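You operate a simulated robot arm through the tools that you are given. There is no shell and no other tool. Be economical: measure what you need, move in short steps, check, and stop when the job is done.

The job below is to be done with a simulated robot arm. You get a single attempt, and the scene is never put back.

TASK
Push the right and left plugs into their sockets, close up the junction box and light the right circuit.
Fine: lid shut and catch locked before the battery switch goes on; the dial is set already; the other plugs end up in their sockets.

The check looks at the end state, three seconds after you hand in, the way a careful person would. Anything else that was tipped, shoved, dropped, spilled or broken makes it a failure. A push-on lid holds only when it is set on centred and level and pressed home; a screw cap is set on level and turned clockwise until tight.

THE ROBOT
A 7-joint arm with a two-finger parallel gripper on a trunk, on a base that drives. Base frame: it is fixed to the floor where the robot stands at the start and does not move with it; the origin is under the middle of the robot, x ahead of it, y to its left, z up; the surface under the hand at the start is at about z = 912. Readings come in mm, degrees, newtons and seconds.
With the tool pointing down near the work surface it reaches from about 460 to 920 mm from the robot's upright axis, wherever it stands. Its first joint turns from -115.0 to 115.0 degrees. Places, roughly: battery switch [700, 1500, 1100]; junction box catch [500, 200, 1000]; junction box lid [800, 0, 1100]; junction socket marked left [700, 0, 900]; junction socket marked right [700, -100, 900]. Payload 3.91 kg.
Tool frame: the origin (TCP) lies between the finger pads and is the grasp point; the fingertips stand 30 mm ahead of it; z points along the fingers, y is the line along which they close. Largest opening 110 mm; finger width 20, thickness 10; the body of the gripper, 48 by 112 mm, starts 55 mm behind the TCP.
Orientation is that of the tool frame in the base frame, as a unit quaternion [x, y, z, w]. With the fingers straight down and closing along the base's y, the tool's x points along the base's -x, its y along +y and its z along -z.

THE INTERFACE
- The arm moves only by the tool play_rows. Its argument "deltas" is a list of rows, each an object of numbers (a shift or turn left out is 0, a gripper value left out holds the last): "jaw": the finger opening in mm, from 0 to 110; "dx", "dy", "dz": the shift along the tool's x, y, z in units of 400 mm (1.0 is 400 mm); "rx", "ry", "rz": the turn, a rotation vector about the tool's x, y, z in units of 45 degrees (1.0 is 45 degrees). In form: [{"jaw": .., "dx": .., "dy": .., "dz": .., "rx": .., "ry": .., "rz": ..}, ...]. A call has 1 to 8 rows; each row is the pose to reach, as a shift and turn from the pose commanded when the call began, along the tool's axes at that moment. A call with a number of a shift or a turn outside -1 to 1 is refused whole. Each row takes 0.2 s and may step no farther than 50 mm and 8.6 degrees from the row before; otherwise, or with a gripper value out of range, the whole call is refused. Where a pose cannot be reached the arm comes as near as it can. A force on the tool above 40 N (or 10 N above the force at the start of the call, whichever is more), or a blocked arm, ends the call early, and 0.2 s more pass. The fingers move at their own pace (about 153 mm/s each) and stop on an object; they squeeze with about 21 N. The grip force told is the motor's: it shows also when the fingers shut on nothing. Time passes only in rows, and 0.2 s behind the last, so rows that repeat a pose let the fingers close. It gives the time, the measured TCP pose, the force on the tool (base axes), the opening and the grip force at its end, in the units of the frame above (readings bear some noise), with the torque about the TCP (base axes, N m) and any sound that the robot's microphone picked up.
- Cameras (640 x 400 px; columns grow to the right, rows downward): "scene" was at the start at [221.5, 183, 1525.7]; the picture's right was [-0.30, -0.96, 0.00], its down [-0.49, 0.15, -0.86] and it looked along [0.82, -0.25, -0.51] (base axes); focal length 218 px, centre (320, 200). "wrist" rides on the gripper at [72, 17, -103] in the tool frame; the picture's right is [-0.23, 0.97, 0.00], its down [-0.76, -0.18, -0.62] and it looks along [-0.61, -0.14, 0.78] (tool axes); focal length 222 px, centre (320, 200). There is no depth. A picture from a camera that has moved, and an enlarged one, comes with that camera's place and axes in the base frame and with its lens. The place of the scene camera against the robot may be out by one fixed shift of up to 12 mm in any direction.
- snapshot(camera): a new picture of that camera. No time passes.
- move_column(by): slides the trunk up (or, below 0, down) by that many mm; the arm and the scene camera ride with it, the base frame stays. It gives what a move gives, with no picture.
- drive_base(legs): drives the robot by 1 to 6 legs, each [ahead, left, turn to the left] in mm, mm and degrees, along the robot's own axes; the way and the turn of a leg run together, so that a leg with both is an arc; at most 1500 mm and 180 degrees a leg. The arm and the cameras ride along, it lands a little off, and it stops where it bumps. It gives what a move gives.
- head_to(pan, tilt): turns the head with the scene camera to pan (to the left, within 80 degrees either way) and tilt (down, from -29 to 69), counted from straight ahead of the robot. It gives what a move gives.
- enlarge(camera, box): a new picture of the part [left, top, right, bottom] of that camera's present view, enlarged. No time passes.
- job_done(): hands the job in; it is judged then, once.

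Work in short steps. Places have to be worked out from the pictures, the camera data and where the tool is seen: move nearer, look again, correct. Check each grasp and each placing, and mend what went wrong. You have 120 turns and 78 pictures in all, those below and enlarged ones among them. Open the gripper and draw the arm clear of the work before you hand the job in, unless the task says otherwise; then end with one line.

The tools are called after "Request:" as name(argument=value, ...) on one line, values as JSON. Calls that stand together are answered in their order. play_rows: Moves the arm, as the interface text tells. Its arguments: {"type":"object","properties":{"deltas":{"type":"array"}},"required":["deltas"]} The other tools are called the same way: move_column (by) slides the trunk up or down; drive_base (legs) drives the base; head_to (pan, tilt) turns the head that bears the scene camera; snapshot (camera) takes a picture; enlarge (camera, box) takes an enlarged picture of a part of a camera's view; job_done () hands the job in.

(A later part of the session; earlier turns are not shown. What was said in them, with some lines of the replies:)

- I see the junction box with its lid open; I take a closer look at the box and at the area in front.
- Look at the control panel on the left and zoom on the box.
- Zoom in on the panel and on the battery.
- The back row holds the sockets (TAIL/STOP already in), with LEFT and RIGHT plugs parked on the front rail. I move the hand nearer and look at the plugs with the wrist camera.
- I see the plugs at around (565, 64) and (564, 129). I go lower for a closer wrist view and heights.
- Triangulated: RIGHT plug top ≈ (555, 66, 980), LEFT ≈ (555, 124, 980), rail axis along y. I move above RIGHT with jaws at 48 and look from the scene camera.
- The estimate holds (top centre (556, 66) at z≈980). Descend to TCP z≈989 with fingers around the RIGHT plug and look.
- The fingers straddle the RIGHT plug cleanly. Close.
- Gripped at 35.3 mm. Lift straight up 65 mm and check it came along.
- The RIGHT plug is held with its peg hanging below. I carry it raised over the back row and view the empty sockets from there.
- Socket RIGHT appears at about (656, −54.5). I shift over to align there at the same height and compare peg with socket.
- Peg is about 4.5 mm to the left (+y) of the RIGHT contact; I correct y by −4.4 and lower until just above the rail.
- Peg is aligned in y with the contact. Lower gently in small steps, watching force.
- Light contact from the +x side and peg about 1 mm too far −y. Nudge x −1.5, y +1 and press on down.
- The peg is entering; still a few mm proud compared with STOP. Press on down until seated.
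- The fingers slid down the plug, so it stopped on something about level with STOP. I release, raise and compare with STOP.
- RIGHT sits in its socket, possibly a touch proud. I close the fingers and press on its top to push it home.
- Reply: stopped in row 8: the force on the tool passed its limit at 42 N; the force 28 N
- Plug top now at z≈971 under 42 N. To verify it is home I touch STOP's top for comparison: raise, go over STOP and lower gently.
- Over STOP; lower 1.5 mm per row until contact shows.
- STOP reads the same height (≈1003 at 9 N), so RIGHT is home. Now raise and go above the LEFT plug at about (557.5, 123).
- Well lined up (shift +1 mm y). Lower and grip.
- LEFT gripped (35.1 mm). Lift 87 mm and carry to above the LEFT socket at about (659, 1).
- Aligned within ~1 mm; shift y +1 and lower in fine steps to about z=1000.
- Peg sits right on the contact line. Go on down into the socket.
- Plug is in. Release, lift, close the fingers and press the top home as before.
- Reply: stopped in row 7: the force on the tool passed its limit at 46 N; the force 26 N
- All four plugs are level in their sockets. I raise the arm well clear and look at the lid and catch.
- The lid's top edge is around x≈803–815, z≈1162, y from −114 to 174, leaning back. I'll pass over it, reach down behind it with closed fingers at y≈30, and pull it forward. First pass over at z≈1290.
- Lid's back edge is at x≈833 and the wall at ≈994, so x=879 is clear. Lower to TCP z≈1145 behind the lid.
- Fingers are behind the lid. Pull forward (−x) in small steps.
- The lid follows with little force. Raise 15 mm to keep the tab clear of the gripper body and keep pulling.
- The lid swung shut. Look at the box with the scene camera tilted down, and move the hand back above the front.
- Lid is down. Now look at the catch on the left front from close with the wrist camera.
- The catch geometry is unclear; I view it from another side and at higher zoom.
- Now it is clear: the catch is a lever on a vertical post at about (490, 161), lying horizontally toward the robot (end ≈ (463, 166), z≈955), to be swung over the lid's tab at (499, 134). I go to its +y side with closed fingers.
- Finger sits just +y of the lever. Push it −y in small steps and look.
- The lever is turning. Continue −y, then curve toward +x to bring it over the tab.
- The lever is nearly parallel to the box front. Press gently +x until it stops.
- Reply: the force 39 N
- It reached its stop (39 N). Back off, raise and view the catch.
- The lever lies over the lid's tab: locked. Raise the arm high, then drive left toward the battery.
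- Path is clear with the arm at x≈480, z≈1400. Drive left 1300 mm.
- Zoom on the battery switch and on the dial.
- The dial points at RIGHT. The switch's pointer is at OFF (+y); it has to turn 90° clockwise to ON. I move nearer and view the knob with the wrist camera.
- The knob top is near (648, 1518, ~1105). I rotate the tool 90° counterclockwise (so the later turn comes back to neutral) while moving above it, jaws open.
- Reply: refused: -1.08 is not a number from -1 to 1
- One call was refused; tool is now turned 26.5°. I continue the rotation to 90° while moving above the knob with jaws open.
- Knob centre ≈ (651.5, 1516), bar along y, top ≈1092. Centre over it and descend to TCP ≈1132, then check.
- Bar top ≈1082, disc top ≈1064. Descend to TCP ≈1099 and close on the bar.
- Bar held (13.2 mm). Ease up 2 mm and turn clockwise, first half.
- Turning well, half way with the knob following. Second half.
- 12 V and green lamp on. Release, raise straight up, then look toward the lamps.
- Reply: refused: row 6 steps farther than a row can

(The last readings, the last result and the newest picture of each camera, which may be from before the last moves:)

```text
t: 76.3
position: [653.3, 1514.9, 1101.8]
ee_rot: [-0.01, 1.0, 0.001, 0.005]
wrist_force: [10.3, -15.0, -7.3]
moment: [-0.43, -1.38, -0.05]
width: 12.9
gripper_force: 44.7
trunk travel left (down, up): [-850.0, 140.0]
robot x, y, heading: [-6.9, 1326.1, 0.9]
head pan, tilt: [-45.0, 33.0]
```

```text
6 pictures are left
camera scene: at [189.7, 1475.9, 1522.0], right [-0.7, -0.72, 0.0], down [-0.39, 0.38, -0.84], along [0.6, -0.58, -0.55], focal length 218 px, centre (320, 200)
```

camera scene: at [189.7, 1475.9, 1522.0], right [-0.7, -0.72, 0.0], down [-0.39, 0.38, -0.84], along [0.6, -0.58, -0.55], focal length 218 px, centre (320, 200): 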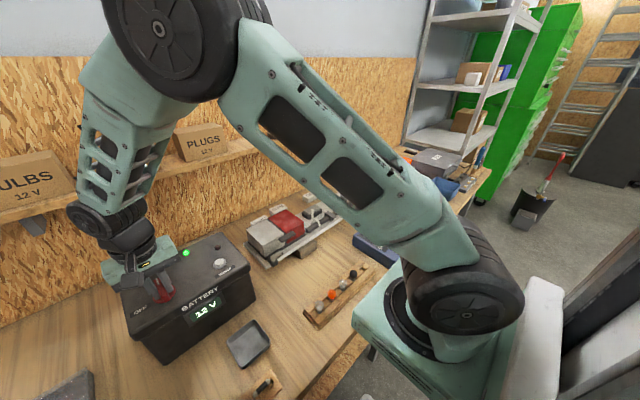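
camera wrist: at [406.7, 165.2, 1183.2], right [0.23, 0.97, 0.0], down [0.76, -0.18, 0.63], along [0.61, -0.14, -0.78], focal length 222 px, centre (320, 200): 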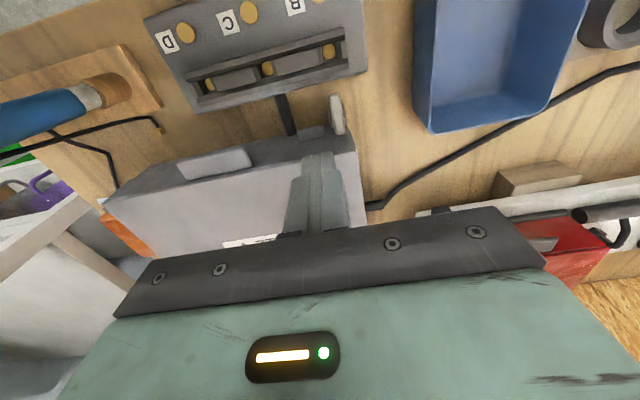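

The raise was refused (step too long); release and raise in shorter steps.

Request:
play_rows(deltas=[{"jaw": 50}, {"jaw": 50}, {"dz": -0.08}, {"dz": -0.18}, {"dz": -0.28, "dx": 0.03}, {"dz": -0.38, "dx": 0.06}, {"dz": -0.48, "dx": 0.1}, {"dz": -0.58, "dx": 0.14}])

Request:
play_rows(deltas=[{"dx": 0.08}, {"dx": 0.16, "dz": -0.05}, {"dx": 0.22, "dz": -0.1}, {"dx": 0.28, "dz": -0.15}, {"dx": 0.28, "dz": -0.15}])

Request:
drive_base(legs=[[0, -800, 0]])

Request:
head_to(pan=-10, tilt=45)

Request:
snapshot(camera="scene")

```text
t: 78.1
position: [596.2, 1513.2, 1331.2]
ee_rot: [-0.011, 1.0, 0.001, 0.005]
wrist_force: [-0.4, 0.1, 0.4]
moment: [0.0, 0.02, 0.0]
width: 50.2
gripper_force: 0.0
trunk travel left (down, up): [-850.0, 140.0]
robot x, y, heading: [-10.2, 1328.7, 0.6]
head pan, tilt: [-45.0, 33.0]
```

```text
t: 79.3
position: [483.1, 1510.5, 1390.8]
ee_rot: [-0.01, 1.0, 0.0, 0.006]
wrist_force: [0.5, 0.2, 0.4]
moment: [0.02, 0.0, 0.0]
width: 50.0
gripper_force: 0.1
trunk travel left (down, up): [-850.0, 140.0]
robot x, y, heading: [-8.1, 1328.2, 0.8]
head pan, tilt: [-45.0, 33.0]
```

```text
t: 83.6
position: [492.0, 696.8, 1389.8]
ee_rot: [-0.005, 1.0, 0.001, 0.005]
wrist_force: [0.9, 0.8, 0.8]
moment: [0.0, -0.02, -0.02]
width: 49.9
gripper_force: 0.1
trunk travel left (down, up): [-850.0, 140.0]
robot x, y, heading: [0.3, 521.0, 0.3]
head pan, tilt: [-45.0, 33.0]
```

```text
t: 84.6
position: [491.6, 696.9, 1391.2]
ee_rot: [-0.006, 1.0, 0.001, 0.005]
wrist_force: [0.4, -0.4, -0.8]
moment: [0.0, 0.02, -0.01]
width: 50.0
gripper_force: 0.0
trunk travel left (down, up): [-850.0, 140.0]
robot x, y, heading: [2.0, 519.8, 0.2]
head pan, tilt: [-10.0, 45.0]
```

```text
5 pictures are left
camera scene: at [213.6, 714.4, 1504.2], right [-0.17, -0.99, 0.0], down [-0.7, 0.12, -0.71], along [0.7, -0.12, -0.71], focal length 218 px, centre (320, 200)
```

scene: 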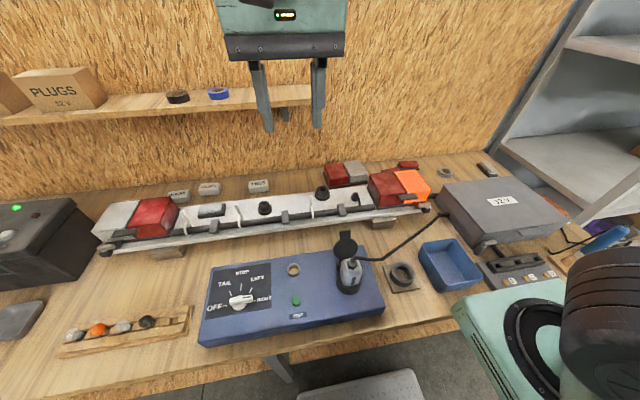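

The right-hand lamp glows amber now; zoom in to confirm it and the catch.

Request:
enlarge(camera="scene", box=[310, 150, 570, 290])

```text
2.46 times, centred on (440, 220) of scene
camera zoom: at [213.6, 714.4, 1504.2], right [-0.17, -0.99, 0.0], down [-0.7, 0.12, -0.71], along [0.7, -0.12, -0.71], focal length 536 px, centre (25, 151)
```

zoom: 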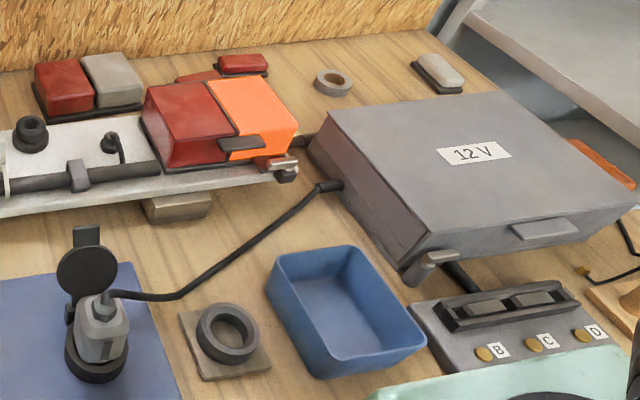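

The right indicator is lit, the lid is shut with its catch over the tab, and the arm is clear with jaws open. Handing in.

Request:
job_done()

```text
The job is handed in.
```

Both plugs are pushed into their sockets, the lid is shut with the catch locked, the battery switch was then turned on (it reads 12 V), and the right lamp is lit.
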